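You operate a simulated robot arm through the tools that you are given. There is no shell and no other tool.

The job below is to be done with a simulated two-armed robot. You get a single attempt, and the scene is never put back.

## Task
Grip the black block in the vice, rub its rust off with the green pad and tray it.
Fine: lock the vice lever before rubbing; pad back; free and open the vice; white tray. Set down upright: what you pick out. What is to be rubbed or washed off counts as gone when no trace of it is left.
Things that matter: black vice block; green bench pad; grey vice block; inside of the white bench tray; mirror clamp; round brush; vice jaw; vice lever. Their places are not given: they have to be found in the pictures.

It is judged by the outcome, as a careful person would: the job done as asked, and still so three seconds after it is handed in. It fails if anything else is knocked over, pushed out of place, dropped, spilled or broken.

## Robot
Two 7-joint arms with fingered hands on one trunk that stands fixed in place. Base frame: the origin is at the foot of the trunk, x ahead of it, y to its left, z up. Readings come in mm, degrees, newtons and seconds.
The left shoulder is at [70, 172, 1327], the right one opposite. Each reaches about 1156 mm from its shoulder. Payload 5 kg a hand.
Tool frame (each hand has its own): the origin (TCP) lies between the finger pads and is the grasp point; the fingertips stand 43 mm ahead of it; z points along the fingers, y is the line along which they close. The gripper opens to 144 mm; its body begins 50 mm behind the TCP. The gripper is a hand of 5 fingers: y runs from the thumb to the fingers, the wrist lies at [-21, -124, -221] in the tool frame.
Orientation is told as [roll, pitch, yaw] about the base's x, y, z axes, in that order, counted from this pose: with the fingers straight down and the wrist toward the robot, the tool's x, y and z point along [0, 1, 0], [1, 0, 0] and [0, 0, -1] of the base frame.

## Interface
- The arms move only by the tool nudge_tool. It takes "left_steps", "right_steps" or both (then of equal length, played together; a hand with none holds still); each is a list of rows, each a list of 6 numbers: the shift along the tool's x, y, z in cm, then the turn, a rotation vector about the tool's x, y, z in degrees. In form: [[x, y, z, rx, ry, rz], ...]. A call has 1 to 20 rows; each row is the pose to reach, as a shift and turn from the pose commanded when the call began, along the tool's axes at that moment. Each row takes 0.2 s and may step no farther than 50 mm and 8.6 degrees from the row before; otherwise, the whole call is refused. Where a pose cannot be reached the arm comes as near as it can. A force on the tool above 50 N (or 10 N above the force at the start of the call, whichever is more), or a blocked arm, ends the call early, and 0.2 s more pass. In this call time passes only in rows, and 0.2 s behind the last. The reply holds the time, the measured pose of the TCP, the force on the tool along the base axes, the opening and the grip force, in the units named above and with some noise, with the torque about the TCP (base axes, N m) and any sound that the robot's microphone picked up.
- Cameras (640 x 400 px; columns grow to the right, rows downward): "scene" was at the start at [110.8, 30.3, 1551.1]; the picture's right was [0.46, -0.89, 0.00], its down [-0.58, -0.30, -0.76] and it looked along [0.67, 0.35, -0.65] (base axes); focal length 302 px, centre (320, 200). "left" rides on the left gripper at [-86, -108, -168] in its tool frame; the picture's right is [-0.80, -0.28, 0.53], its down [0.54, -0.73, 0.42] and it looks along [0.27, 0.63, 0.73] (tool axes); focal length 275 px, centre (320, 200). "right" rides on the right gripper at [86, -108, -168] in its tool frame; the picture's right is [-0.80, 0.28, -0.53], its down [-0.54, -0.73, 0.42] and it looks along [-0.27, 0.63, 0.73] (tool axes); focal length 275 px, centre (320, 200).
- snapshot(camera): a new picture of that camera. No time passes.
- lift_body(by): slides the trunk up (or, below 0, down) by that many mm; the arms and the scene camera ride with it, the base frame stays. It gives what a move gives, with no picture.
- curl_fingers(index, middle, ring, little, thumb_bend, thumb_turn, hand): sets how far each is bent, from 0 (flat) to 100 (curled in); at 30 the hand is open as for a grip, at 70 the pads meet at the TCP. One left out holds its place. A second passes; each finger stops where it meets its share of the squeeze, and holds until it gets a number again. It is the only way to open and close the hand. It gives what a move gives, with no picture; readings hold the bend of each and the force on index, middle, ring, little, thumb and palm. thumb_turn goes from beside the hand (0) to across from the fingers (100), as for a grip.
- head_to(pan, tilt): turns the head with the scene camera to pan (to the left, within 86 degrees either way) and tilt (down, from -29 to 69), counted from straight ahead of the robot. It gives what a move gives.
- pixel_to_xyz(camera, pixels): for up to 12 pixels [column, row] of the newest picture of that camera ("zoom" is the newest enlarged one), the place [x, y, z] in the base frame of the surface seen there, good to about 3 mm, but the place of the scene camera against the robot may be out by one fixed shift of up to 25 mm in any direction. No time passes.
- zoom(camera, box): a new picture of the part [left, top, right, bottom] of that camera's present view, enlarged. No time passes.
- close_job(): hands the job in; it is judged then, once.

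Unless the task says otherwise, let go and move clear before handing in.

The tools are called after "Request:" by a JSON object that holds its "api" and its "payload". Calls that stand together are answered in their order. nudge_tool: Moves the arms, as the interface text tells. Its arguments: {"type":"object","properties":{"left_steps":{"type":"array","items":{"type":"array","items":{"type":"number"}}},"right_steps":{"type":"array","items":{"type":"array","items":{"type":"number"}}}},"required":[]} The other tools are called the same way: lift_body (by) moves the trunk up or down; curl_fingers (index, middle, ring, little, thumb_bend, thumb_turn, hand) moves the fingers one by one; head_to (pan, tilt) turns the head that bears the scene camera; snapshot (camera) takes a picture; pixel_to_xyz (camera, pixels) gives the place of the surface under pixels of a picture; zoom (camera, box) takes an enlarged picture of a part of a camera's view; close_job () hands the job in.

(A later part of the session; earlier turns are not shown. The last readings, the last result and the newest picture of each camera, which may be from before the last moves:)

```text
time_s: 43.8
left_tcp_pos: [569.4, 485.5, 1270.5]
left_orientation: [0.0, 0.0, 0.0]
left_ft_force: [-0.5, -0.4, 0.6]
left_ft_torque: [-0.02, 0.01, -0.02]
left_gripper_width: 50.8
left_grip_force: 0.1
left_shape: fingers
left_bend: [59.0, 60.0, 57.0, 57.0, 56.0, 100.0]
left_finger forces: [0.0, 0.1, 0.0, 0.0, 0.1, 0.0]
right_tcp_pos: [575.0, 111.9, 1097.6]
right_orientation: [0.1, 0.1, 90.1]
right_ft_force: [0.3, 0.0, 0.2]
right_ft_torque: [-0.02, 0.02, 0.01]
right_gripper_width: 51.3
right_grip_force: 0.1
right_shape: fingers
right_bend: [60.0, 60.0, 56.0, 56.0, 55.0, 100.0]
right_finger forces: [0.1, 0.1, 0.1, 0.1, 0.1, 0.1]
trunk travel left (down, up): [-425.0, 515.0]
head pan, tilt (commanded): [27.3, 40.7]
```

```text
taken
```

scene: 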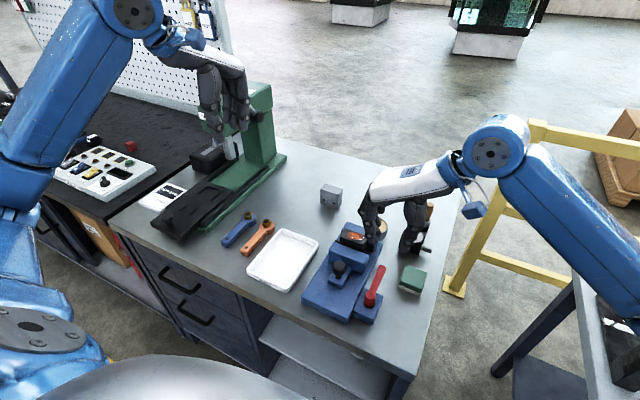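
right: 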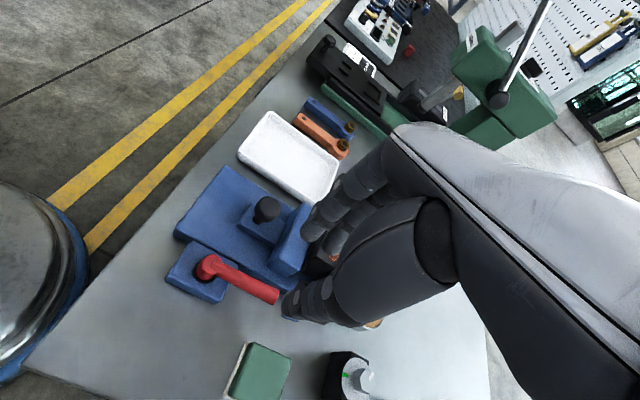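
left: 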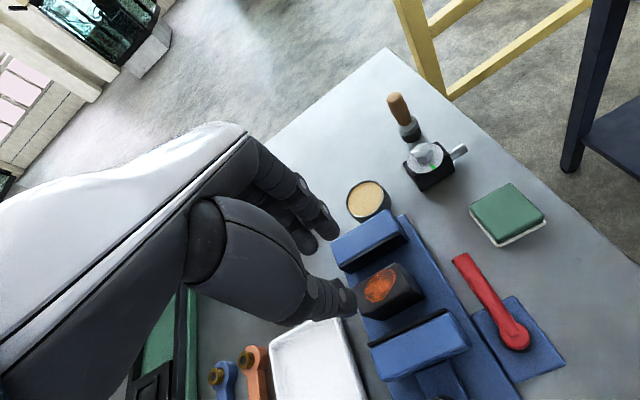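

The 90° turn worked. I'll measure the lever from the right camera, with the handle around (240,282) and the post at (207,267).

Request:
{"api": "zoom", "payload": {"camera": "right", "box": [160, 210, 320, 330]}}

Request:
{"api": "zoom", "payload": {"camera": "scene", "box": [300, 180, 460, 320]}}

Request:
{"api": "pixel_to_xyz", "payload": {"camera": "right", "pixels": [[207, 266], [230, 272], [250, 283], [272, 294], [278, 298], [272, 302], [276, 290], [225, 281], [228, 268], [290, 250], [285, 272], [205, 275]]}}

```text
3.33 times, centred on (240, 270) of right
```

zoom: 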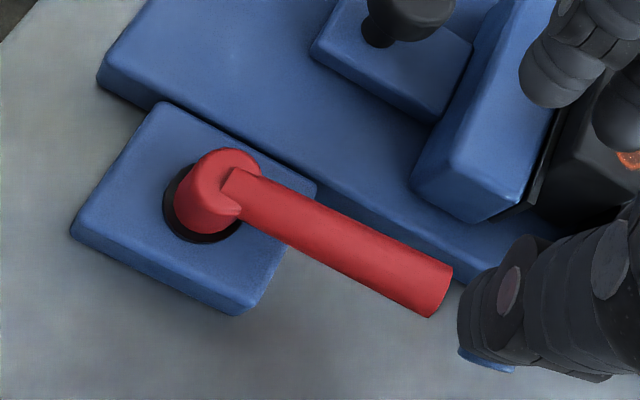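

```text
2.86 times, centred on (380, 250) of scene
```

zoom: 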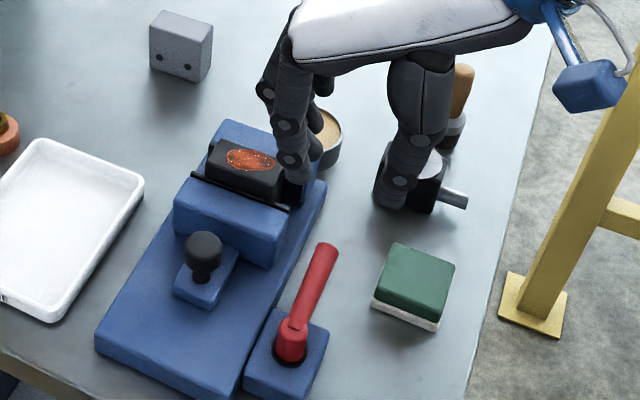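

```text
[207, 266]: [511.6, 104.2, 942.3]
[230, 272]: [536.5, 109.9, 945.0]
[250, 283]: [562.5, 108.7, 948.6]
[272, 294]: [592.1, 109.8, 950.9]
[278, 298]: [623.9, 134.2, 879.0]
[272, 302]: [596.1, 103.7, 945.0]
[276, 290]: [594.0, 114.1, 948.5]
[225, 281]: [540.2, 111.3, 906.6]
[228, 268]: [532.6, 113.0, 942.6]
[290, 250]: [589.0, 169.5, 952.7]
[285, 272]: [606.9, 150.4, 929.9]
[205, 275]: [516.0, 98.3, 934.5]
```

The handle's centreline is at y≈109 with the tip at x≈597 and top z≈950; the post is at about (514,109). I'll narrow the fingers and come down so they stand on the handle's left side and the thumb on its right, stopping above first.

Request:
{"api": "curl_fingers", "payload": {"hand": "right", "index": 64, "middle": 64, "ring": 64, "little": 64, "thumb_bend": 60}}

Request:
{"api": "nudge_tool", "payload": {"right_steps": [[0.3, -0.5, 2, 0, 0, 0], [0.3, -0.5, 5, 0, 0, 0], [0.3, -0.5, 8, 0, 0, 0], [0.3, -0.5, 9.5, 0, 0, 0]]}}

Request:
{"api": "snapshot", "payload": {"camera": "right"}}

Request:
{"api": "zoom", "payload": {"camera": "right", "box": [200, 180, 360, 340]}}

Request:
{"api": "zoom", "payload": {"camera": "scene", "box": [310, 200, 450, 320]}}

```text
time_s: 44.8
left_tcp_pos: [569.0, 485.1, 1271.2]
left_orientation: [0.0, 0.0, 0.0]
left_ft_force: [-0.1, -0.1, -0.5]
left_ft_torque: [0.04, -0.01, 0.01]
left_gripper_width: 51.3
left_grip_force: 0.2
left_shape: fingers
left_bend: [59.0, 60.0, 57.0, 57.0, 56.0, 100.0]
left_finger forces: [0.0, 0.1, 0.0, 0.1, 0.0, 0.1]
right_tcp_pos: [575.1, 109.4, 1098.2]
right_orientation: [0.0, 0.1, 89.9]
right_ft_force: [0.4, 0.1, -0.2]
right_ft_torque: [0.03, 0.03, -0.02]
right_gripper_width: 35.9
right_grip_force: 0.1
right_shape: fingers
right_bend: [64.0, 64.0, 64.0, 64.0, 60.0, 100.0]
right_finger forces: [0.0, 0.0, 0.0, 0.1, 0.1, 0.1]
trunk travel left (down, up): [-425.0, 515.0]
head pan, tilt (commanded): [27.3, 40.7]
```

```text
time_s: 45.8
left_tcp_pos: [568.9, 485.7, 1270.9]
left_orientation: [0.0, 0.1, 0.0]
left_ft_force: [-0.3, -0.6, 0.6]
left_ft_torque: [-0.01, 0.0, 0.02]
left_gripper_width: 51.0
left_grip_force: 0.1
left_shape: fingers
left_bend: [59.0, 60.0, 57.0, 57.0, 56.0, 100.0]
left_finger forces: [0.0, 0.0, 0.0, 0.0, 0.0, 0.0]
right_tcp_pos: [573.6, 105.4, 1004.1]
right_orientation: [0.0, 0.1, 90.1]
right_ft_force: [0.0, 0.5, 0.6]
right_ft_torque: [-0.01, -0.01, 0.0]
right_gripper_width: 35.9
right_grip_force: 0.0
right_shape: fingers
right_bend: [64.0, 64.0, 64.0, 64.0, 60.0, 100.0]
right_finger forces: [0.0, 0.0, 0.0, 0.1, 0.1, 0.0]
trunk travel left (down, up): [-425.0, 515.0]
head pan, tilt (commanded): [27.3, 40.7]
```

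```text
taken
```

right: 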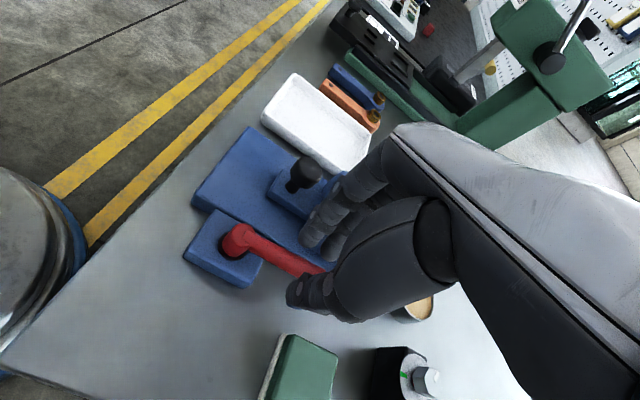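

```text
2.50 times, centred on (280, 260) of right
```

zoom: 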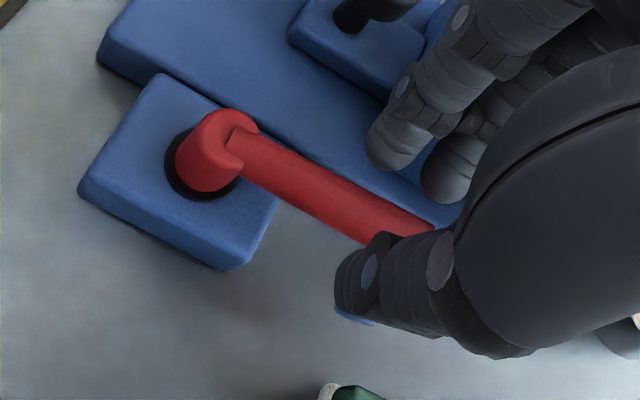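

```text
3.33 times, centred on (380, 260) of scene
```

zoom: 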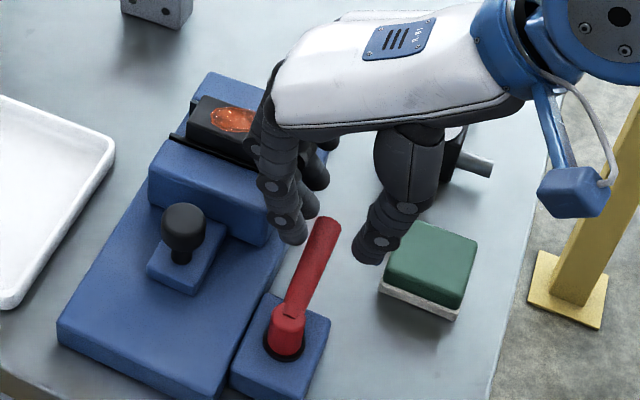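

The fingers straddle the handle in view. I'll check the index fingertip's place against the jaw's end before descending.

Request:
{"api": "pixel_to_xyz", "payload": {"camera": "right", "pixels": [[307, 245], [304, 238], [312, 228], [335, 258], [332, 250], [296, 285], [290, 292], [298, 305], [300, 255], [315, 265], [312, 270], [345, 180]]}}

Request:
{"api": "pixel_to_xyz", "payload": {"camera": "scene", "pixels": [[353, 270], [351, 262], [344, 252], [363, 256], [362, 245], [374, 252], [376, 275], [390, 275], [395, 270], [345, 240], [360, 235], [348, 266]]}}

```text
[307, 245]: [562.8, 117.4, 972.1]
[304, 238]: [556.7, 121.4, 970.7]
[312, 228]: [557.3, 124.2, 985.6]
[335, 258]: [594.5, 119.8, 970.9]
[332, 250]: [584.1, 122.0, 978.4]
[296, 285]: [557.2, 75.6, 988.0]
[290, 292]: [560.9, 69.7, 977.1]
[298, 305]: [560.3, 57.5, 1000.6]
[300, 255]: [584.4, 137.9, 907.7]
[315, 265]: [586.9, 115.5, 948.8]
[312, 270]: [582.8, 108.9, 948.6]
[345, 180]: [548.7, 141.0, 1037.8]
```

```text
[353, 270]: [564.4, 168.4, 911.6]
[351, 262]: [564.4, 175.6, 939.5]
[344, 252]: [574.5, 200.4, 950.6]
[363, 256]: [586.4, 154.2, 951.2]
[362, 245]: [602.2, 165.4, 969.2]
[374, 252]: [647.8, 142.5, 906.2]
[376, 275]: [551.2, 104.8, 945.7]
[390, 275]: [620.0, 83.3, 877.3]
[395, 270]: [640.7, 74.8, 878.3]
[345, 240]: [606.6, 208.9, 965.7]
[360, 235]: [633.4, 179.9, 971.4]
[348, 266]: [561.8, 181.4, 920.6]
```

The index tip's inner side is at y≈117, right over the handle's edge (118.5). I'll shift 5 mm to the left first, then lower beside the handle.

Request:
{"api": "nudge_tool", "payload": {"right_steps": [[0, 0.55, 0, 0, 0, 0], [0, 0.55, 0.8, 0, 0, 0], [0, 0.55, 1.6, 0, 0, 0], [0, 0.55, 2.4, 0, 0, 0], [0, 0.55, 3.1, 0, 0, 0]]}}

Request:
{"api": "snapshot", "payload": {"camera": "right"}}

Request:
{"api": "zoom", "payload": {"camera": "right", "box": [200, 180, 360, 340]}}

Request:
{"api": "zoom", "payload": {"camera": "scene", "box": [310, 200, 450, 320]}}

```text
time_s: 47.1
left_tcp_pos: [567.9, 485.1, 1271.4]
left_orientation: [0.0, 0.1, 0.1]
left_ft_force: [0.9, 0.2, 0.2]
left_ft_torque: [0.0, 0.06, 0.0]
left_gripper_width: 50.8
left_grip_force: 0.0
left_shape: fingers
left_bend: [59.0, 60.0, 57.0, 57.0, 56.0, 100.0]
left_finger forces: [0.0, 0.1, 0.0, 0.0, 0.0, 0.1]
right_tcp_pos: [573.9, 114.0, 982.9]
right_orientation: [-0.7, -1.1, 90.2]
right_ft_force: [-7.5, -3.9, 27.5]
right_ft_torque: [0.87, -0.17, 0.19]
right_gripper_width: 35.9
right_grip_force: 14.9
right_shape: fingers
right_bend: [64.0, 67.0, 64.0, 64.0, 60.0, 100.0]
right_finger forces: [0.0, 27.7, 1.0, 0.0, 0.0, 0.0]
trunk travel left (down, up): [-425.0, 515.0]
head pan, tilt (commanded): [27.3, 40.7]
stopped in row 5 (right hand): the force on the tool passed its limit at 52 N (the readings are from after the stop); the commanded pose is now the measured one
```

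```text
taken
```

right: 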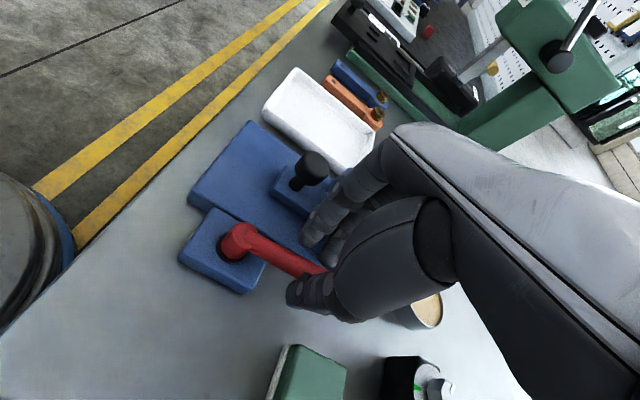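

```text
2.50 times, centred on (280, 260) of right
```

zoom: 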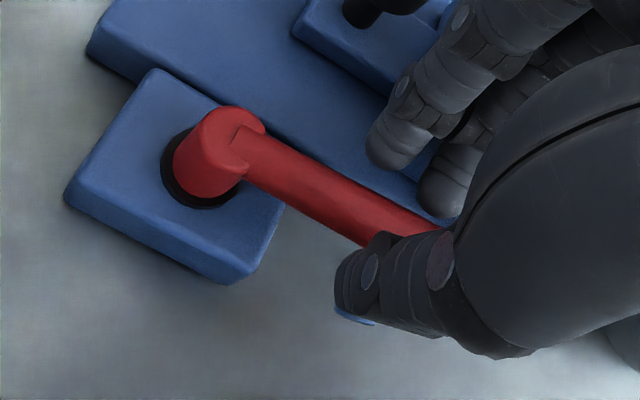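

```text
3.33 times, centred on (380, 260) of scene
```

zoom: 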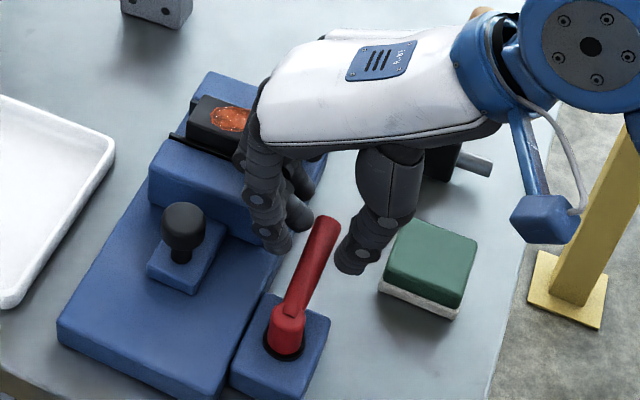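

The middle finger's outer knuckle caught the jaw's end corner (27 N, pushing it inward), so that gap is too narrow for a row of fingers. I'll lift off, and then use only the index finger, with the others curled away.

Request:
{"api": "nudge_tool", "payload": {"right_steps": [[0, 0, -1, 0, 0, 0], [0, 0, -3, 0, 0, 0], [0, 0, -6, 0, 0, 0], [0, -2, -9, 0, 0, 0], [0, -4, -10, 0, 0, 0]]}}

Request:
{"api": "curl_fingers", "payload": {"hand": "right", "index": 50, "middle": 100, "ring": 100, "little": 100, "thumb_bend": 50}}

Request:
{"api": "snapshot", "payload": {"camera": "right"}}

Request:
{"api": "zoom", "payload": {"camera": "scene", "box": [310, 180, 450, 300]}}

```text
time_s: 48.3
left_tcp_pos: [570.2, 484.5, 1272.3]
left_orientation: [-0.1, -0.1, 0.0]
left_ft_force: [-0.1, 0.0, 0.1]
left_ft_torque: [0.06, 0.0, 0.03]
left_gripper_width: 51.0
left_grip_force: 0.2
left_shape: fingers
left_bend: [59.0, 60.0, 57.0, 57.0, 56.0, 100.0]
left_finger forces: [0.0, 0.0, 0.0, 0.0, 0.0, 0.0]
right_tcp_pos: [572.6, 73.8, 1079.0]
right_orientation: [-0.4, -0.7, 90.0]
right_ft_force: [-0.1, 0.4, 0.0]
right_ft_torque: [0.05, 0.0, -0.01]
right_gripper_width: 35.9
right_grip_force: 0.0
right_shape: fingers
right_bend: [64.0, 64.0, 64.0, 64.0, 60.0, 100.0]
right_finger forces: [0.1, 0.0, 0.0, 0.0, 0.0, 0.1]
trunk travel left (down, up): [-425.0, 515.0]
head pan, tilt (commanded): [27.3, 40.7]
```

```text
time_s: 49.3
left_tcp_pos: [570.4, 485.4, 1270.3]
left_orientation: [0.0, 0.0, 0.0]
left_ft_force: [0.0, -0.1, -0.6]
left_ft_torque: [0.0, 0.02, -0.02]
left_gripper_width: 50.9
left_grip_force: 0.2
left_shape: fingers
left_bend: [59.0, 60.0, 57.0, 57.0, 56.0, 100.0]
left_finger forces: [0.0, 0.0, 0.0, 0.0, 0.1, 0.1]
right_tcp_pos: [573.7, 73.8, 1079.0]
right_orientation: [-0.5, -0.7, 90.1]
right_ft_force: [-0.4, 0.0, 0.1]
right_ft_torque: [0.0, 0.02, 0.0]
right_gripper_width: 77.7
right_grip_force: 0.0
right_shape: fingers
right_bend: [50.0, 100.0, 100.0, 100.0, 50.0, 100.0]
right_finger forces: [0.1, 0.0, 0.0, 0.0, 0.1, 0.0]
trunk travel left (down, up): [-425.0, 515.0]
head pan, tilt (commanded): [27.3, 40.7]
```

```text
taken
```

right: 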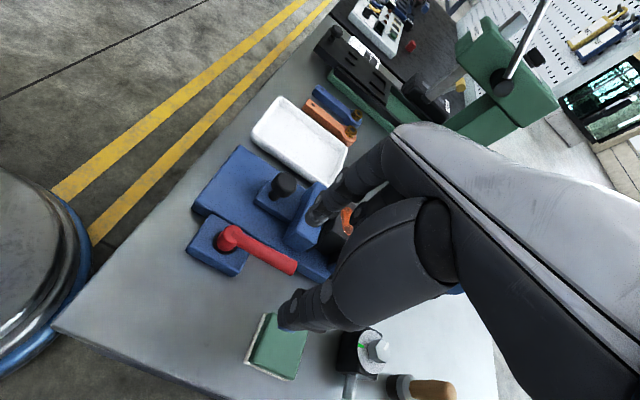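

```text
3.33 times, centred on (380, 240) of scene
```

zoom: 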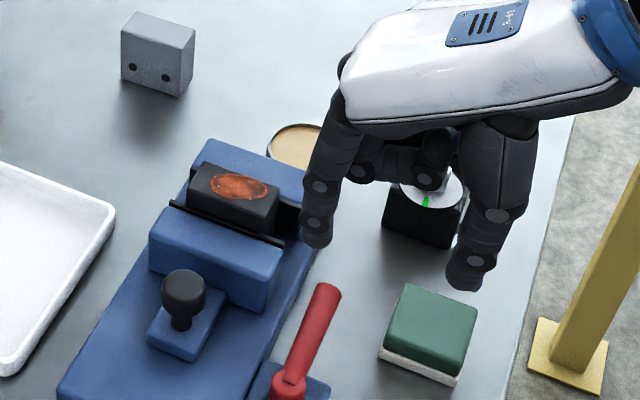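

Now only the index finger (and thumb) reaches down, and the block and jaw are unchanged. I'll measure the index fingertip against the lever.

Request:
{"api": "zoom", "payload": {"camera": "right", "box": [220, 150, 380, 310]}}

Request:
{"api": "pixel_to_xyz", "payload": {"camera": "right", "pixels": [[312, 215], [308, 210], [316, 222], [320, 200], [322, 212], [330, 190], [285, 262], [295, 270], [265, 250], [287, 325], [320, 240], [300, 212]]}}

```text
2.50 times, centred on (300, 230) of right
```

zoom: 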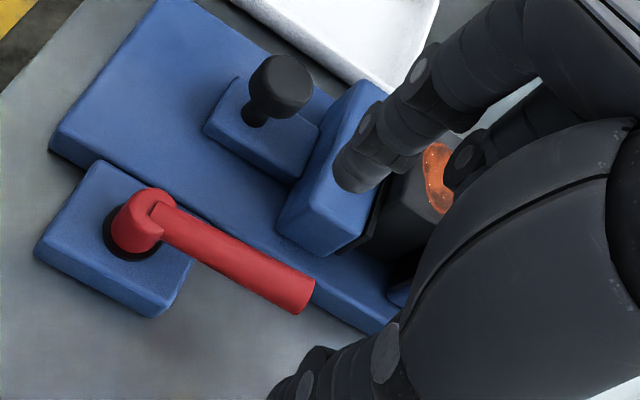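

```text
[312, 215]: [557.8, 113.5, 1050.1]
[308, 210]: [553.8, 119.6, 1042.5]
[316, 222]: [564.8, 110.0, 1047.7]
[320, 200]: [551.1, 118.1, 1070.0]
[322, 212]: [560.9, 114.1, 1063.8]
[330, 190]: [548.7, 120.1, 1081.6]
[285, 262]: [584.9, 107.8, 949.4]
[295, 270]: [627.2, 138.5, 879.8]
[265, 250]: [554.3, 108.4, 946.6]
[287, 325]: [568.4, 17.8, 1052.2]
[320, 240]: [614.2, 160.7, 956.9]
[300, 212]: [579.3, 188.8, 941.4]
```

The fingertip is about 36–40 mm left of the TCP. I'll shift 13 mm left so the index stands between the handle (y≤118.5) and the jaw corner, then lower beside the handle.

Request:
{"api": "nudge_tool", "payload": {"right_steps": [[0, 1.4, 0, 0, 0, 0], [0, 1.4, 3, 0, 0, 0], [0, 1.4, 6, 0, 0, 0], [0, 1.4, 8, 0, 0, 0], [0, 1.4, 9, 0, 0, 0], [0, 1.4, 9.8, 0, 0, 0], [0, 1.4, 10.4, 0, 0, 0]]}}

Request:
{"api": "snapshot", "payload": {"camera": "right"}}

Request:
{"api": "zoom", "payload": {"camera": "right", "box": [200, 180, 360, 340]}}

Request:
{"api": "zoom", "payload": {"camera": "scene", "box": [310, 200, 450, 320]}}

```text
time_s: 50.9
left_tcp_pos: [569.1, 487.0, 1270.9]
left_orientation: [0.0, -0.1, 0.1]
left_ft_force: [-0.3, 0.0, -1.1]
left_ft_torque: [0.0, -0.01, -0.03]
left_gripper_width: 51.0
left_grip_force: 0.0
left_shape: fingers
left_bend: [59.0, 60.0, 57.0, 57.0, 56.0, 100.0]
left_finger forces: [0.0, 0.0, 0.1, 0.1, 0.1, 0.0]
right_tcp_pos: [573.0, 87.3, 975.0]
right_orientation: [-0.3, -0.6, 90.0]
right_ft_force: [-0.7, 0.5, 0.0]
right_ft_torque: [0.05, -0.01, -0.01]
right_gripper_width: 78.1
right_grip_force: 0.1
right_shape: fingers
right_bend: [50.0, 100.0, 100.0, 100.0, 50.0, 100.0]
right_finger forces: [0.1, 0.0, 0.0, 0.0, 0.0, 0.0]
trunk travel left (down, up): [-425.0, 515.0]
head pan, tilt (commanded): [27.3, 40.7]
```

```text
taken
```

right: 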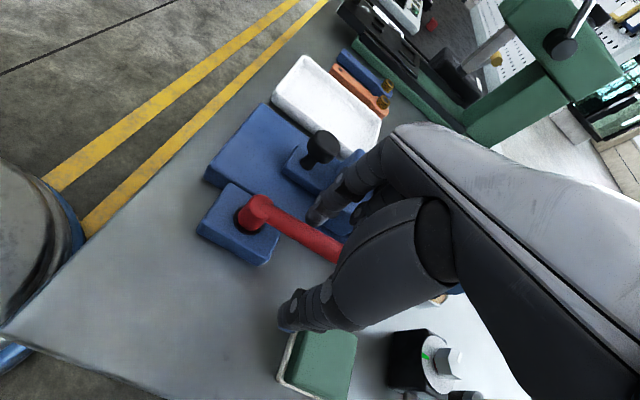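

```text
2.50 times, centred on (280, 260) of right
```

zoom: 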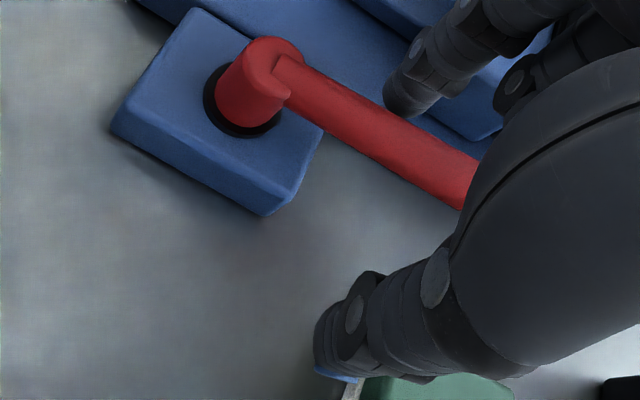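

```text
3.33 times, centred on (380, 260) of scene
```

zoom: 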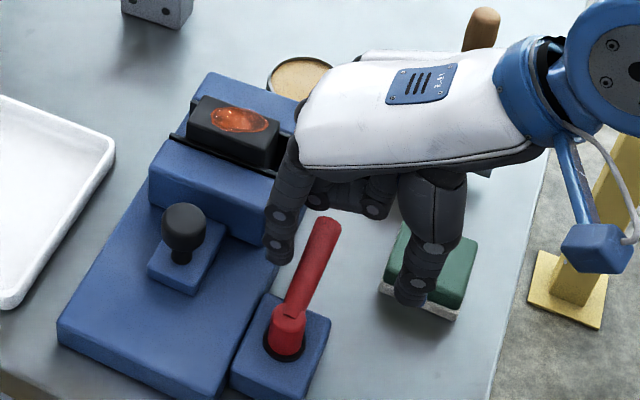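

The index stands left of the handle with no contact force. I'll swing it through the first part of an arc about the post, clockwise seen from above, and watch the force.

Request:
{"api": "nudge_tool", "payload": {"right_steps": [[0, 0, 0.3, 0, 0, 0], [0.18, -0.4, 0.3, 0, 0, 4], [0.363, -0.8, 0.3, 0, 0, 8], [0.6, -1.17, 0.3, 0, 0, 12], [0.835, -1.541, 0.3, 0, 0, 16], [1.12, -1.875, 0.3, 0, 0, 20], [1.405, -2.209, 0.3, 0, 0, 24]]}}

Request:
{"api": "snapshot", "payload": {"camera": "right"}}

Request:
{"api": "zoom", "payload": {"camera": "scene", "box": [310, 200, 450, 320]}}

```text
time_s: 52.5
left_tcp_pos: [567.3, 486.5, 1270.8]
left_orientation: [0.1, 0.0, -0.1]
left_ft_force: [0.5, 0.6, 0.4]
left_ft_torque: [0.02, 0.0, 0.02]
left_gripper_width: 51.0
left_grip_force: 0.0
left_shape: fingers
left_bend: [59.0, 60.0, 57.0, 57.0, 56.0, 100.0]
left_finger forces: [0.0, 0.0, 0.0, 0.0, 0.0, 0.0]
right_tcp_pos: [559.7, 66.2, 971.8]
right_orientation: [-0.2, -0.8, 66.0]
right_ft_force: [-0.8, 2.3, -0.4]
right_ft_torque: [0.12, 0.02, 0.05]
right_gripper_width: 81.4
right_grip_force: 1.8
right_shape: fingers
right_bend: [48.0, 100.0, 100.0, 100.0, 50.0, 100.0]
right_finger forces: [2.9, 0.1, 0.0, 0.1, 0.0, 0.1]
trunk travel left (down, up): [-425.0, 515.0]
head pan, tilt (commanded): [27.3, 40.7]
```

```text
taken
```

right: 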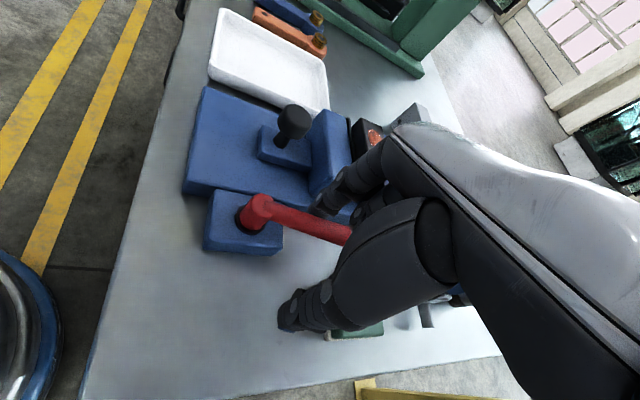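

```text
3.33 times, centred on (380, 260) of scene
```

zoom: 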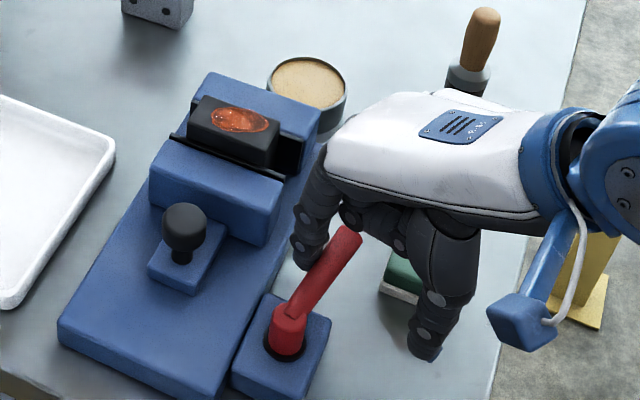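

The lever swings easily, about 3 N at the index. I'll continue the arc.

Request:
{"api": "nudge_tool", "payload": {"right_steps": [[0.18, -0.4, 0, 0, 0, 4], [0.363, -0.8, 0, 0, 0, 8], [0.6, -1.17, 0, 0, 0, 12], [0.835, -1.541, 0, 0, 0, 16], [1.12, -1.875, 0, 0, 0, 20], [1.405, -2.209, 0, 0, 0, 24], [1.73, -2.5, 0, 0, 0, 28], [2.062, -2.792, 0, 0, 0, 32], [2.43, -3.04, 0, 0, 0, 36], [2.795, -3.278, 0, 0, 0, 40]]}}

Request:
{"api": "snapshot", "payload": {"camera": "right"}}

Request:
{"api": "zoom", "payload": {"camera": "scene", "box": [310, 200, 450, 320]}}

```text
time_s: 54.7
left_tcp_pos: [569.5, 486.4, 1269.7]
left_orientation: [0.0, -0.1, 0.1]
left_ft_force: [0.5, 0.8, 0.4]
left_ft_torque: [-0.01, 0.01, 0.02]
left_gripper_width: 51.0
left_grip_force: 0.0
left_shape: fingers
left_bend: [59.0, 60.0, 57.0, 57.0, 56.0, 100.0]
left_finger forces: [0.1, 0.0, 0.0, 0.0, 0.0, 0.1]
right_tcp_pos: [521.7, 48.1, 969.9]
right_orientation: [0.4, -0.6, 26.0]
right_ft_force: [1.8, 1.9, 0.1]
right_ft_torque: [0.07, -0.08, 0.0]
right_gripper_width: 81.6
right_grip_force: 1.0
right_shape: fingers
right_bend: [48.0, 100.0, 100.0, 100.0, 50.0, 100.0]
right_finger forces: [2.6, 0.0, 0.1, 0.1, 0.0, 0.1]
trunk travel left (down, up): [-425.0, 515.0]
head pan, tilt (commanded): [27.3, 40.7]
```

```text
taken
```

right: 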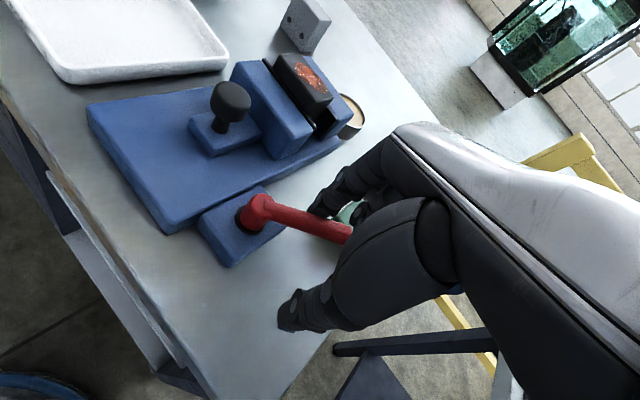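

```text
3.33 times, centred on (380, 260) of scene
```

zoom: 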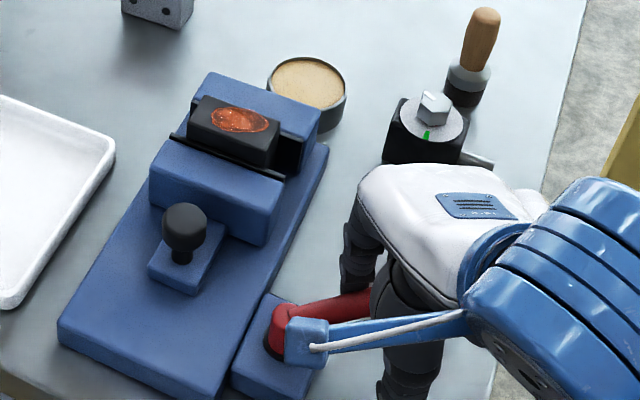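

The lever is now around 57° round and still swings freely. I'll continue the arc in a smaller portion, watching for the end stop.

Request:
{"api": "nudge_tool", "payload": {"right_steps": [[0.18, -0.4, 0, 0, 0, 4], [0.363, -0.8, 0, 0, 0, 8], [0.6, -1.17, 0, 0, 0, 12], [0.835, -1.541, 0, 0, 0, 16], [1.12, -1.875, 0, 0, 0, 20]]}}

Request:
{"api": "snapshot", "payload": {"camera": "right"}}

```text
time_s: 55.9
left_tcp_pos: [570.1, 485.4, 1271.0]
left_orientation: [0.1, 0.0, 0.0]
left_ft_force: [-0.1, -0.5, -0.8]
left_ft_torque: [-0.02, -0.01, 0.02]
left_gripper_width: 51.0
left_grip_force: 0.0
left_shape: fingers
left_bend: [59.0, 60.0, 57.0, 57.0, 56.0, 100.0]
left_finger forces: [0.1, 0.1, 0.0, 0.1, 0.0, 0.0]
right_tcp_pos: [500.6, 49.7, 969.7]
right_orientation: [0.7, -0.4, 6.1]
right_ft_force: [2.9, 0.1, 0.4]
right_ft_torque: [0.01, -0.14, -0.05]
right_gripper_width: 81.9
right_grip_force: 1.9
right_shape: fingers
right_bend: [48.0, 100.0, 100.0, 100.0, 50.0, 100.0]
right_finger forces: [2.9, 0.0, 0.0, 0.1, 0.1, 0.0]
trunk travel left (down, up): [-425.0, 515.0]
head pan, tilt (commanded): [27.3, 40.7]
```

```text
taken
```

right: 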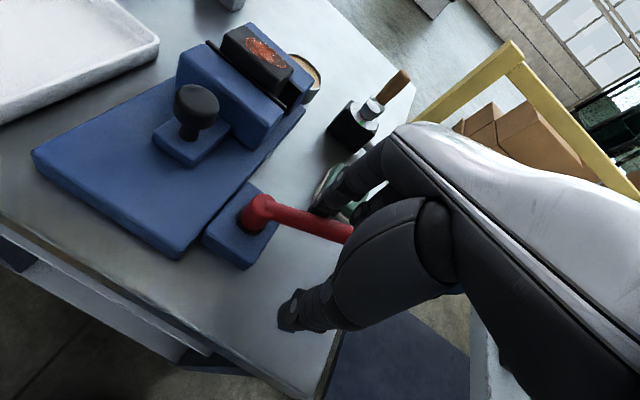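

Still about 3 N, with the lever at roughly 77°. I'll continue.

Request:
{"api": "nudge_tool", "payload": {"right_steps": [[0.18, -0.4, 0, 0, 0, 4], [0.363, -0.8, 0, 0, 0, 8], [0.6, -1.17, 0, 0, 0, 12], [0.835, -1.541, 0, 0, 0, 16]]}}

Request:
{"api": "snapshot", "payload": {"camera": "right"}}

```text
time_s: 56.9
left_tcp_pos: [569.7, 486.7, 1270.4]
left_orientation: [0.1, 0.0, 0.0]
left_ft_force: [-0.5, 1.2, -0.5]
left_ft_torque: [-0.01, -0.02, 0.02]
left_gripper_width: 51.1
left_grip_force: 0.0
left_shape: fingers
left_bend: [59.0, 60.0, 57.0, 57.0, 56.0, 100.0]
left_finger forces: [0.1, 0.0, 0.0, 0.0, 0.1, 0.1]
right_tcp_pos: [483.4, 56.3, 970.6]
right_orientation: [0.5, -0.4, -10.0]
right_ft_force: [1.3, 1.4, -0.5]
right_ft_torque: [0.01, -0.04, 0.04]
right_gripper_width: 80.2
right_grip_force: 0.5
right_shape: fingers
right_bend: [49.0, 100.0, 100.0, 100.0, 50.0, 100.0]
right_finger forces: [1.2, 0.1, 0.0, 0.0, 0.0, 0.1]
trunk travel left (down, up): [-425.0, 515.0]
head pan, tilt (commanded): [27.3, 40.7]
```

```text
taken
```

right: 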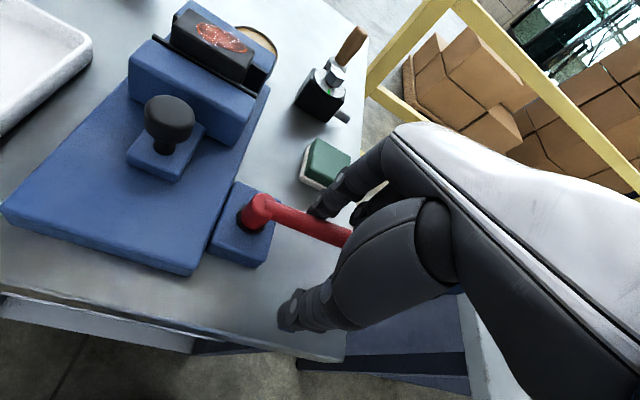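

Request:
{"api": "pixel_to_xyz", "payload": {"camera": "right", "pixels": [[257, 207], [285, 217], [310, 226], [335, 237], [345, 240], [250, 222], [325, 150], [300, 175]]}}

Request:
{"api": "zoom", "payload": {"camera": "right", "box": [200, 150, 360, 290]}}

Request:
{"api": "zoom", "payload": {"camera": "scene", "box": [310, 200, 450, 320]}}

```text
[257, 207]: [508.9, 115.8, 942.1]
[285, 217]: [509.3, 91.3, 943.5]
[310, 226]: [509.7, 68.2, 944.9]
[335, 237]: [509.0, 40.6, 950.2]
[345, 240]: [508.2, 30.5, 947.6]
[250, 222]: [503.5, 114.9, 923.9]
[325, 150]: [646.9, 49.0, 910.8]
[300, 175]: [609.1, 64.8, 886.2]
```

```text
2.86 times, centred on (280, 220) of right
```

zoom: 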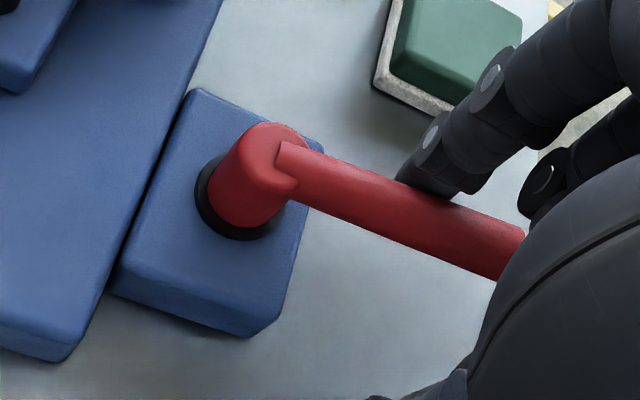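

```text
3.33 times, centred on (380, 260) of scene
```

zoom: 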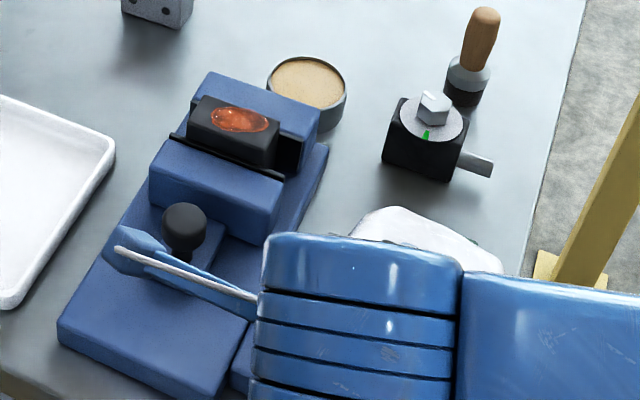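

The handle now points along −y at x≈509, about 90° round. I'll push a few degrees more to feel whether this is the end stop.

Request:
{"api": "nudge_tool", "payload": {"right_steps": [[0.09, -0.2, 0, 0, 0, 2], [0.18, -0.4, 0, 0, 0, 4], [0.27, -0.6, 0, 0, 0, 6]]}}

Request:
{"api": "snapshot", "payload": {"camera": "right"}}

```text
time_s: 57.7
left_tcp_pos: [569.3, 485.4, 1270.5]
left_orientation: [0.0, 0.0, 0.1]
left_ft_force: [0.4, 0.4, 0.0]
left_ft_torque: [-0.04, 0.02, 0.05]
left_gripper_width: 51.0
left_grip_force: 0.0
left_shape: fingers
left_bend: [59.0, 60.0, 57.0, 57.0, 56.0, 100.0]
left_finger forces: [0.0, 0.0, 0.1, 0.0, 0.1, 0.0]
right_tcp_pos: [477.9, 59.5, 969.1]
right_orientation: [0.7, -0.2, -15.9]
right_ft_force: [4.7, 2.3, 0.5]
right_ft_torque: [0.06, -0.21, 0.07]
right_gripper_width: 84.3
right_grip_force: 2.2
right_shape: fingers
right_bend: [47.0, 100.0, 100.0, 100.0, 50.0, 100.0]
right_finger forces: [5.2, 0.0, 0.1, 0.0, 0.1, 0.1]
trunk travel left (down, up): [-425.0, 515.0]
head pan, tilt (commanded): [27.3, 40.7]
```

```text
taken
```

right: 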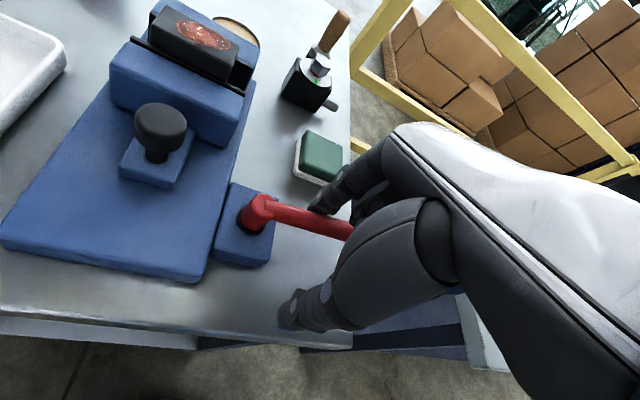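

Request:
{"api": "pixel_to_xyz", "payload": {"camera": "right", "pixels": [[262, 205], [290, 213], [312, 221], [335, 229], [345, 232]]}}

Request:
{"api": "nudge_tool", "payload": {"right_steps": [[0.09, -0.2, 0, 0, 0, 2], [0.18, -0.4, 0, 0, 0, 4]]}}

Request:
{"api": "snapshot", "payload": {"camera": "right"}}

```text
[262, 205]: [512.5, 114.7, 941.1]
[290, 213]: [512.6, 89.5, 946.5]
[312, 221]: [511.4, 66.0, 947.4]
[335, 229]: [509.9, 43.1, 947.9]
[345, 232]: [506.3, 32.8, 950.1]
```

```text
time_s: 58.3
left_tcp_pos: [569.7, 487.3, 1269.0]
left_orientation: [-0.1, 0.1, 0.0]
left_ft_force: [-0.3, 0.1, 0.0]
left_ft_torque: [-0.04, 0.01, 0.0]
left_gripper_width: 50.8
left_grip_force: 0.1
left_shape: fingers
left_bend: [59.0, 60.0, 57.0, 57.0, 56.0, 100.0]
left_finger forces: [0.1, 0.0, 0.0, 0.0, 0.1, 0.0]
right_tcp_pos: [476.2, 61.9, 969.8]
right_orientation: [0.7, -0.2, -20.0]
right_ft_force: [8.3, 3.2, 0.4]
right_ft_torque: [0.12, -0.28, 0.24]
right_gripper_width: 86.9
right_grip_force: 3.5
right_shape: fingers
right_bend: [45.0, 100.0, 100.0, 100.0, 50.0, 100.0]
right_finger forces: [8.1, 0.0, 0.0, 0.1, 0.0, 0.0]
trunk travel left (down, up): [-425.0, 515.0]
head pan, tilt (commanded): [27.3, 40.7]
```

```text
taken
```

right: 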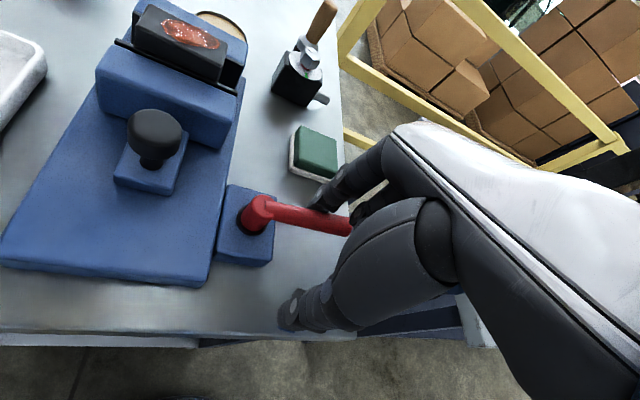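

The force rises to 8 N with no further lever motion, so the lever has reached its end stop at 90°: locked. I'll back the finger off and lift away.

Request:
{"api": "nudge_tool", "payload": {"right_steps": [[-0.12, 0.42, 0, 0, 0, -4], [-0.25, 0.84, 0, 0, 0, -8], [-0.25, 1.2, -1, 0, 0, -8], [-0.25, 1.2, -4, 0, 0, -8], [-0.25, 1.2, -8, 0, 0, -12], [-0.25, 1.2, -12, 0, 0, -20]]}}

Request:
{"api": "snapshot", "payload": {"camera": "right"}}

Request:
{"api": "snapshot", "payload": {"camera": "scene"}}

```text
time_s: 59.7
left_tcp_pos: [569.5, 486.4, 1272.1]
left_orientation: [0.0, 0.0, 0.0]
left_ft_force: [-0.3, -0.6, -0.7]
left_ft_torque: [0.03, -0.01, -0.04]
left_gripper_width: 50.8
left_grip_force: 0.1
left_shape: fingers
left_bend: [59.0, 60.0, 57.0, 57.0, 56.0, 100.0]
left_finger forces: [0.0, 0.0, 0.0, 0.0, 0.0, 0.0]
right_tcp_pos: [483.7, 51.8, 1089.6]
right_orientation: [0.7, -0.5, 0.1]
right_ft_force: [0.0, -0.1, 0.7]
right_ft_torque: [0.02, -0.03, -0.01]
right_gripper_width: 78.7
right_grip_force: 0.1
right_shape: fingers
right_bend: [50.0, 100.0, 100.0, 100.0, 50.0, 100.0]
right_finger forces: [0.1, 0.1, 0.1, 0.0, 0.0, 0.0]
trunk travel left (down, up): [-425.0, 515.0]
head pan, tilt (commanded): [27.3, 40.7]
```

```text
taken
```

right: 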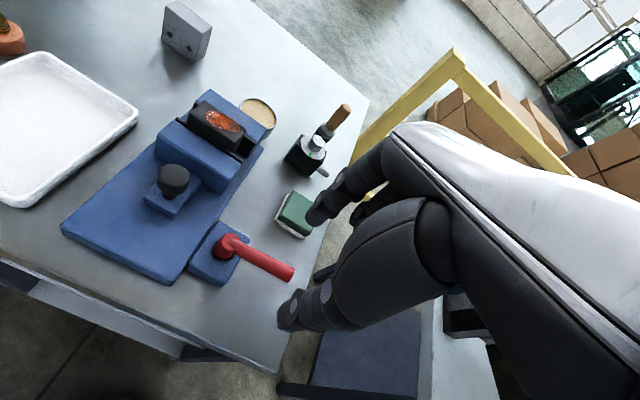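

```text
taken
```

scene: 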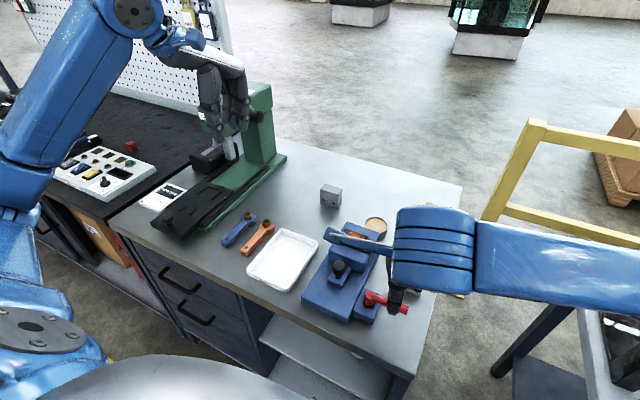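

The lever stays in the locked position, with its handle now near (255,258) in the right view. Next I'll measure the pad, block and rust from this view.

Request:
{"api": "zoom", "payload": {"camera": "right", "box": [160, 80, 340, 240]}}

Request:
{"api": "pixel_to_xyz", "payload": {"camera": "right", "pixels": [[297, 193], [280, 215], [303, 233], [282, 203], [292, 228], [305, 205], [222, 122], [210, 115], [237, 128], [207, 105], [240, 135], [215, 132]]}}

```text
2.50 times, centred on (250, 160) of right
```

zoom: 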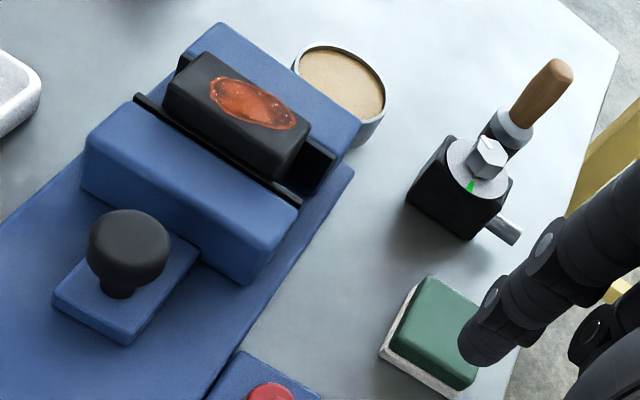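

```text
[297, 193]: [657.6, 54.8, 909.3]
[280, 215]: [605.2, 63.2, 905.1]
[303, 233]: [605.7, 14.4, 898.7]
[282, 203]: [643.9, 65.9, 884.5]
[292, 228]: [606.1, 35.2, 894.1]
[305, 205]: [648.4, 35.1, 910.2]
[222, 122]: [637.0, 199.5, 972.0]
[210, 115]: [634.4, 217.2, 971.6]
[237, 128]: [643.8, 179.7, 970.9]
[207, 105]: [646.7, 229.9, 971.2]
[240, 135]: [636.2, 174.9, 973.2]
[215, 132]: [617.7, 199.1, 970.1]
```

Request:
{"api": "pixel_to_xyz", "payload": {"camera": "zoom", "pixels": [[208, 88], [297, 126], [245, 77], [250, 125], [260, 103], [206, 52], [310, 130], [168, 88], [275, 175], [398, 340], [430, 278], [478, 310]]}}

Request:
{"api": "pixel_to_xyz", "payload": {"camera": "zoom", "pixels": [[390, 350], [415, 285], [450, 392], [385, 360], [465, 385], [440, 330], [417, 240], [500, 215], [140, 100], [295, 200], [180, 60], [330, 165]]}}

```text
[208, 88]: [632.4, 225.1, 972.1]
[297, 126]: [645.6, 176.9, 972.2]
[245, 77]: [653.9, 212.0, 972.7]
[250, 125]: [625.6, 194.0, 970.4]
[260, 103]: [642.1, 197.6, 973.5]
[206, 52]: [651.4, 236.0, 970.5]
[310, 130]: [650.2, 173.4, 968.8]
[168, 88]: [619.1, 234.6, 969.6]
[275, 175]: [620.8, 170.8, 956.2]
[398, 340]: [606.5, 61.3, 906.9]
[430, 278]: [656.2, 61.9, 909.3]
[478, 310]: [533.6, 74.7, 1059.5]
```

```text
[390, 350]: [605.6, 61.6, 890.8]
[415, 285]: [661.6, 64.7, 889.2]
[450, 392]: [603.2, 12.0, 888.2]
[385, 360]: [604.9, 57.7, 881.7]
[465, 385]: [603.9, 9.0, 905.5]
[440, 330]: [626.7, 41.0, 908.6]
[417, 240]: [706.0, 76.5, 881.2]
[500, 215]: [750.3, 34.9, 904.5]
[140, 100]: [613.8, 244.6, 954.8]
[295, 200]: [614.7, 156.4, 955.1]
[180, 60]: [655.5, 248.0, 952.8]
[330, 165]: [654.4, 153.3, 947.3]
```

The rust spans x 624–654 and y 176–226 on the block's top (z≈972). The pad's base covers x 604–661, y 8–64. I'll open the right hand and go above the pad.

Request:
{"api": "curl_fingers", "payload": {"hand": "right", "index": 50, "middle": 50, "ring": 48, "little": 48, "thumb_bend": 50}}

Request:
{"api": "nudge_tool", "payload": {"right_steps": [[-0.3, 3, 0, 0, 0, 0], [-0.6, 6.5, 0, 0, 0, 0], [-1, 10, 0, 0, 0, 0], [-1.4, 13, 1, 0, 0, 0], [-1.6, 14.85, 4, 0, 0, 0], [-1.6, 14.85, 8, 0, 0, 0], [-1.6, 14.85, 11, 0, 0, 0]]}}

Request:
{"api": "snapshot", "payload": {"camera": "right"}}

Request:
{"api": "zoom", "payload": {"camera": "right", "box": [220, 140, 400, 330]}}

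Request:
{"api": "zoom", "payload": {"camera": "scene", "box": [330, 190, 470, 310]}}

```text
time_s: 60.7
left_tcp_pos: [569.4, 486.3, 1270.5]
left_orientation: [0.0, 0.0, 0.1]
left_ft_force: [0.7, 0.1, -0.9]
left_ft_torque: [-0.03, -0.02, -0.03]
left_gripper_width: 50.8
left_grip_force: 0.1
left_shape: fingers
left_bend: [59.0, 60.0, 57.0, 57.0, 56.0, 100.0]
left_finger forces: [0.0, 0.0, 0.0, 0.0, 0.1, 0.0]
right_tcp_pos: [485.0, 53.8, 1089.2]
right_orientation: [0.7, -0.5, 0.1]
right_ft_force: [0.0, -0.7, -0.9]
right_ft_torque: [0.01, 0.0, 0.01]
right_gripper_width: 78.4
right_grip_force: 0.2
right_shape: fingers
right_bend: [50.0, 50.0, 48.0, 48.0, 50.0, 100.0]
right_finger forces: [0.1, 0.0, 0.0, 0.0, 0.1, 0.1]
trunk travel left (down, up): [-425.0, 515.0]
head pan, tilt (commanded): [27.3, 40.7]
```

```text
time_s: 62.3
left_tcp_pos: [568.4, 485.7, 1269.9]
left_orientation: [0.0, 0.1, 0.0]
left_ft_force: [0.2, 0.0, -0.5]
left_ft_torque: [-0.02, 0.03, 0.01]
left_gripper_width: 50.7
left_grip_force: 0.0
left_shape: fingers
left_bend: [59.0, 60.0, 57.0, 57.0, 56.0, 100.0]
left_finger forces: [0.1, 0.1, 0.0, 0.0, 0.1, 0.1]
right_tcp_pos: [632.5, 38.8, 980.4]
right_orientation: [0.6, -0.5, 0.0]
right_ft_force: [0.2, 0.2, 0.7]
right_ft_torque: [-0.01, 0.03, 0.04]
right_gripper_width: 78.2
right_grip_force: 0.1
right_shape: fingers
right_bend: [50.0, 50.0, 48.0, 48.0, 50.0, 100.0]
right_finger forces: [0.1, 0.1, 0.0, 0.0, 0.0, 0.0]
trunk travel left (down, up): [-425.0, 515.0]
head pan, tilt (commanded): [27.3, 40.7]
```

```text
taken
```

right: 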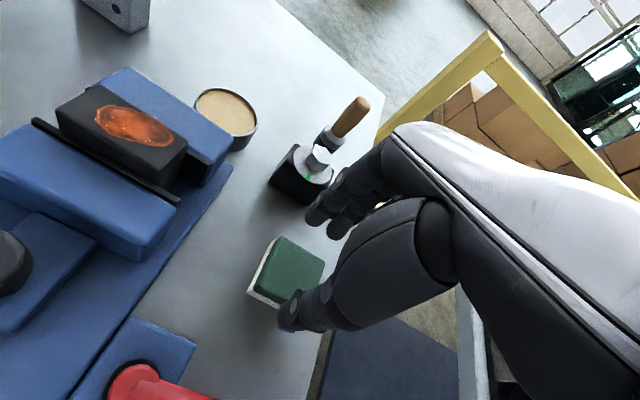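

```text
2.11 times, centred on (310, 235) of right
```

zoom: 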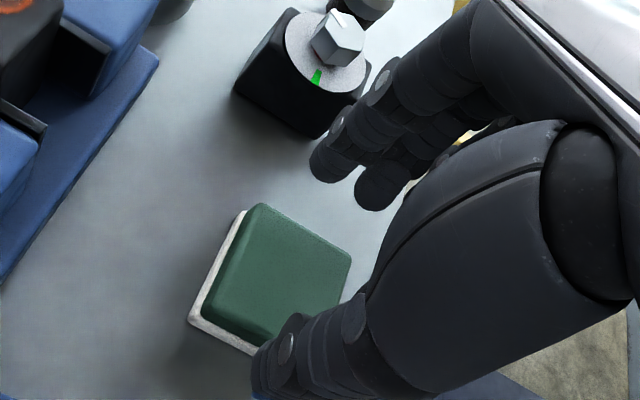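

```text
3.33 times, centred on (400, 250) of scene
```

zoom: 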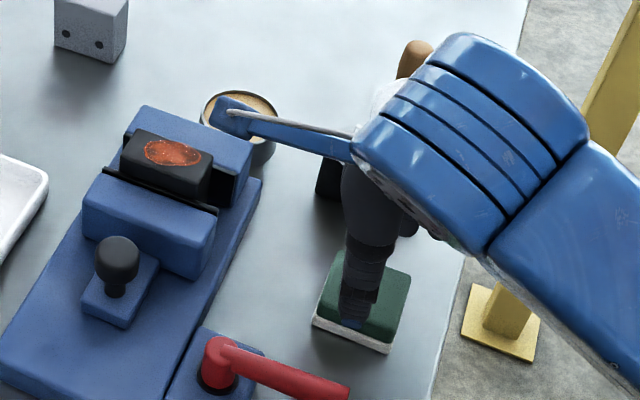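

The pad is centred between the thumb and fingers in the view. I'll lower to about z 925, where the tips stop just above the table.

Request:
{"api": "nudge_tool", "payload": {"right_steps": [[-0.15, 0, 2, 0, 0, 0], [-0.15, 0, 4, 0, 0, 0], [-0.15, 0, 5, 0, 0, 0], [-0.15, 0, 5.4, 0, 0, 0]]}}

Request:
{"api": "snapshot", "payload": {"camera": "right"}}

Request:
{"api": "zoom", "payload": {"camera": "right", "box": [220, 140, 400, 330]}}

Request:
{"api": "zoom", "payload": {"camera": "scene", "box": [330, 190, 470, 310]}}

```text
time_s: 63.3
left_tcp_pos: [568.5, 486.4, 1271.7]
left_orientation: [-0.1, 0.0, 0.0]
left_ft_force: [0.4, -0.3, 0.6]
left_ft_torque: [-0.03, -0.04, 0.04]
left_gripper_width: 50.7
left_grip_force: 0.0
left_shape: fingers
left_bend: [59.0, 60.0, 57.0, 57.0, 56.0, 100.0]
left_finger forces: [0.0, 0.0, 0.0, 0.1, 0.1, 0.1]
right_tcp_pos: [633.8, 39.7, 927.9]
right_orientation: [0.8, -0.6, 0.1]
right_ft_force: [1.3, -0.4, 9.7]
right_ft_torque: [-0.15, -0.48, 0.01]
right_gripper_width: 78.2
right_grip_force: 5.2
right_shape: fingers
right_bend: [50.0, 50.0, 48.0, 48.0, 50.0, 100.0]
right_finger forces: [0.0, 9.9, 0.0, 0.1, 0.0, 0.0]
trunk travel left (down, up): [-425.0, 515.0]
head pan, tilt (commanded): [27.3, 40.7]
```

```text
taken
```

right: 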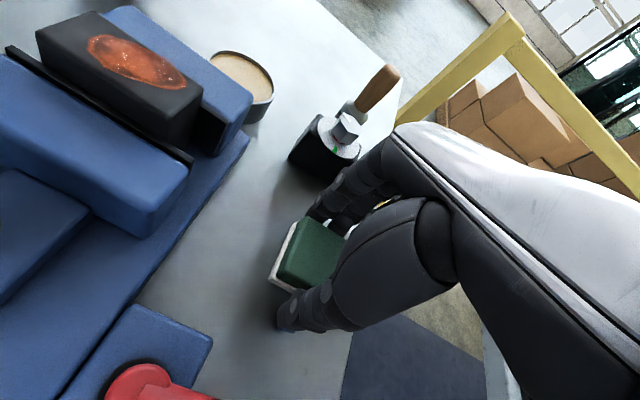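

```text
2.11 times, centred on (310, 235) of right
```

zoom: 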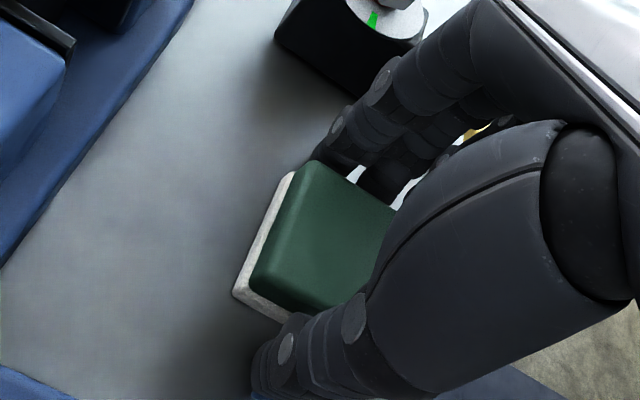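

```text
3.33 times, centred on (400, 250) of scene
```

zoom: 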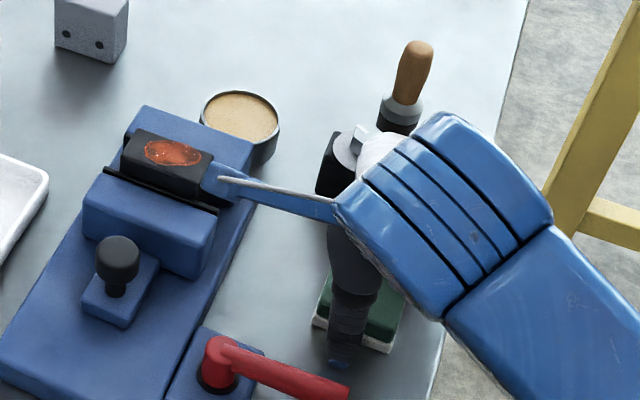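

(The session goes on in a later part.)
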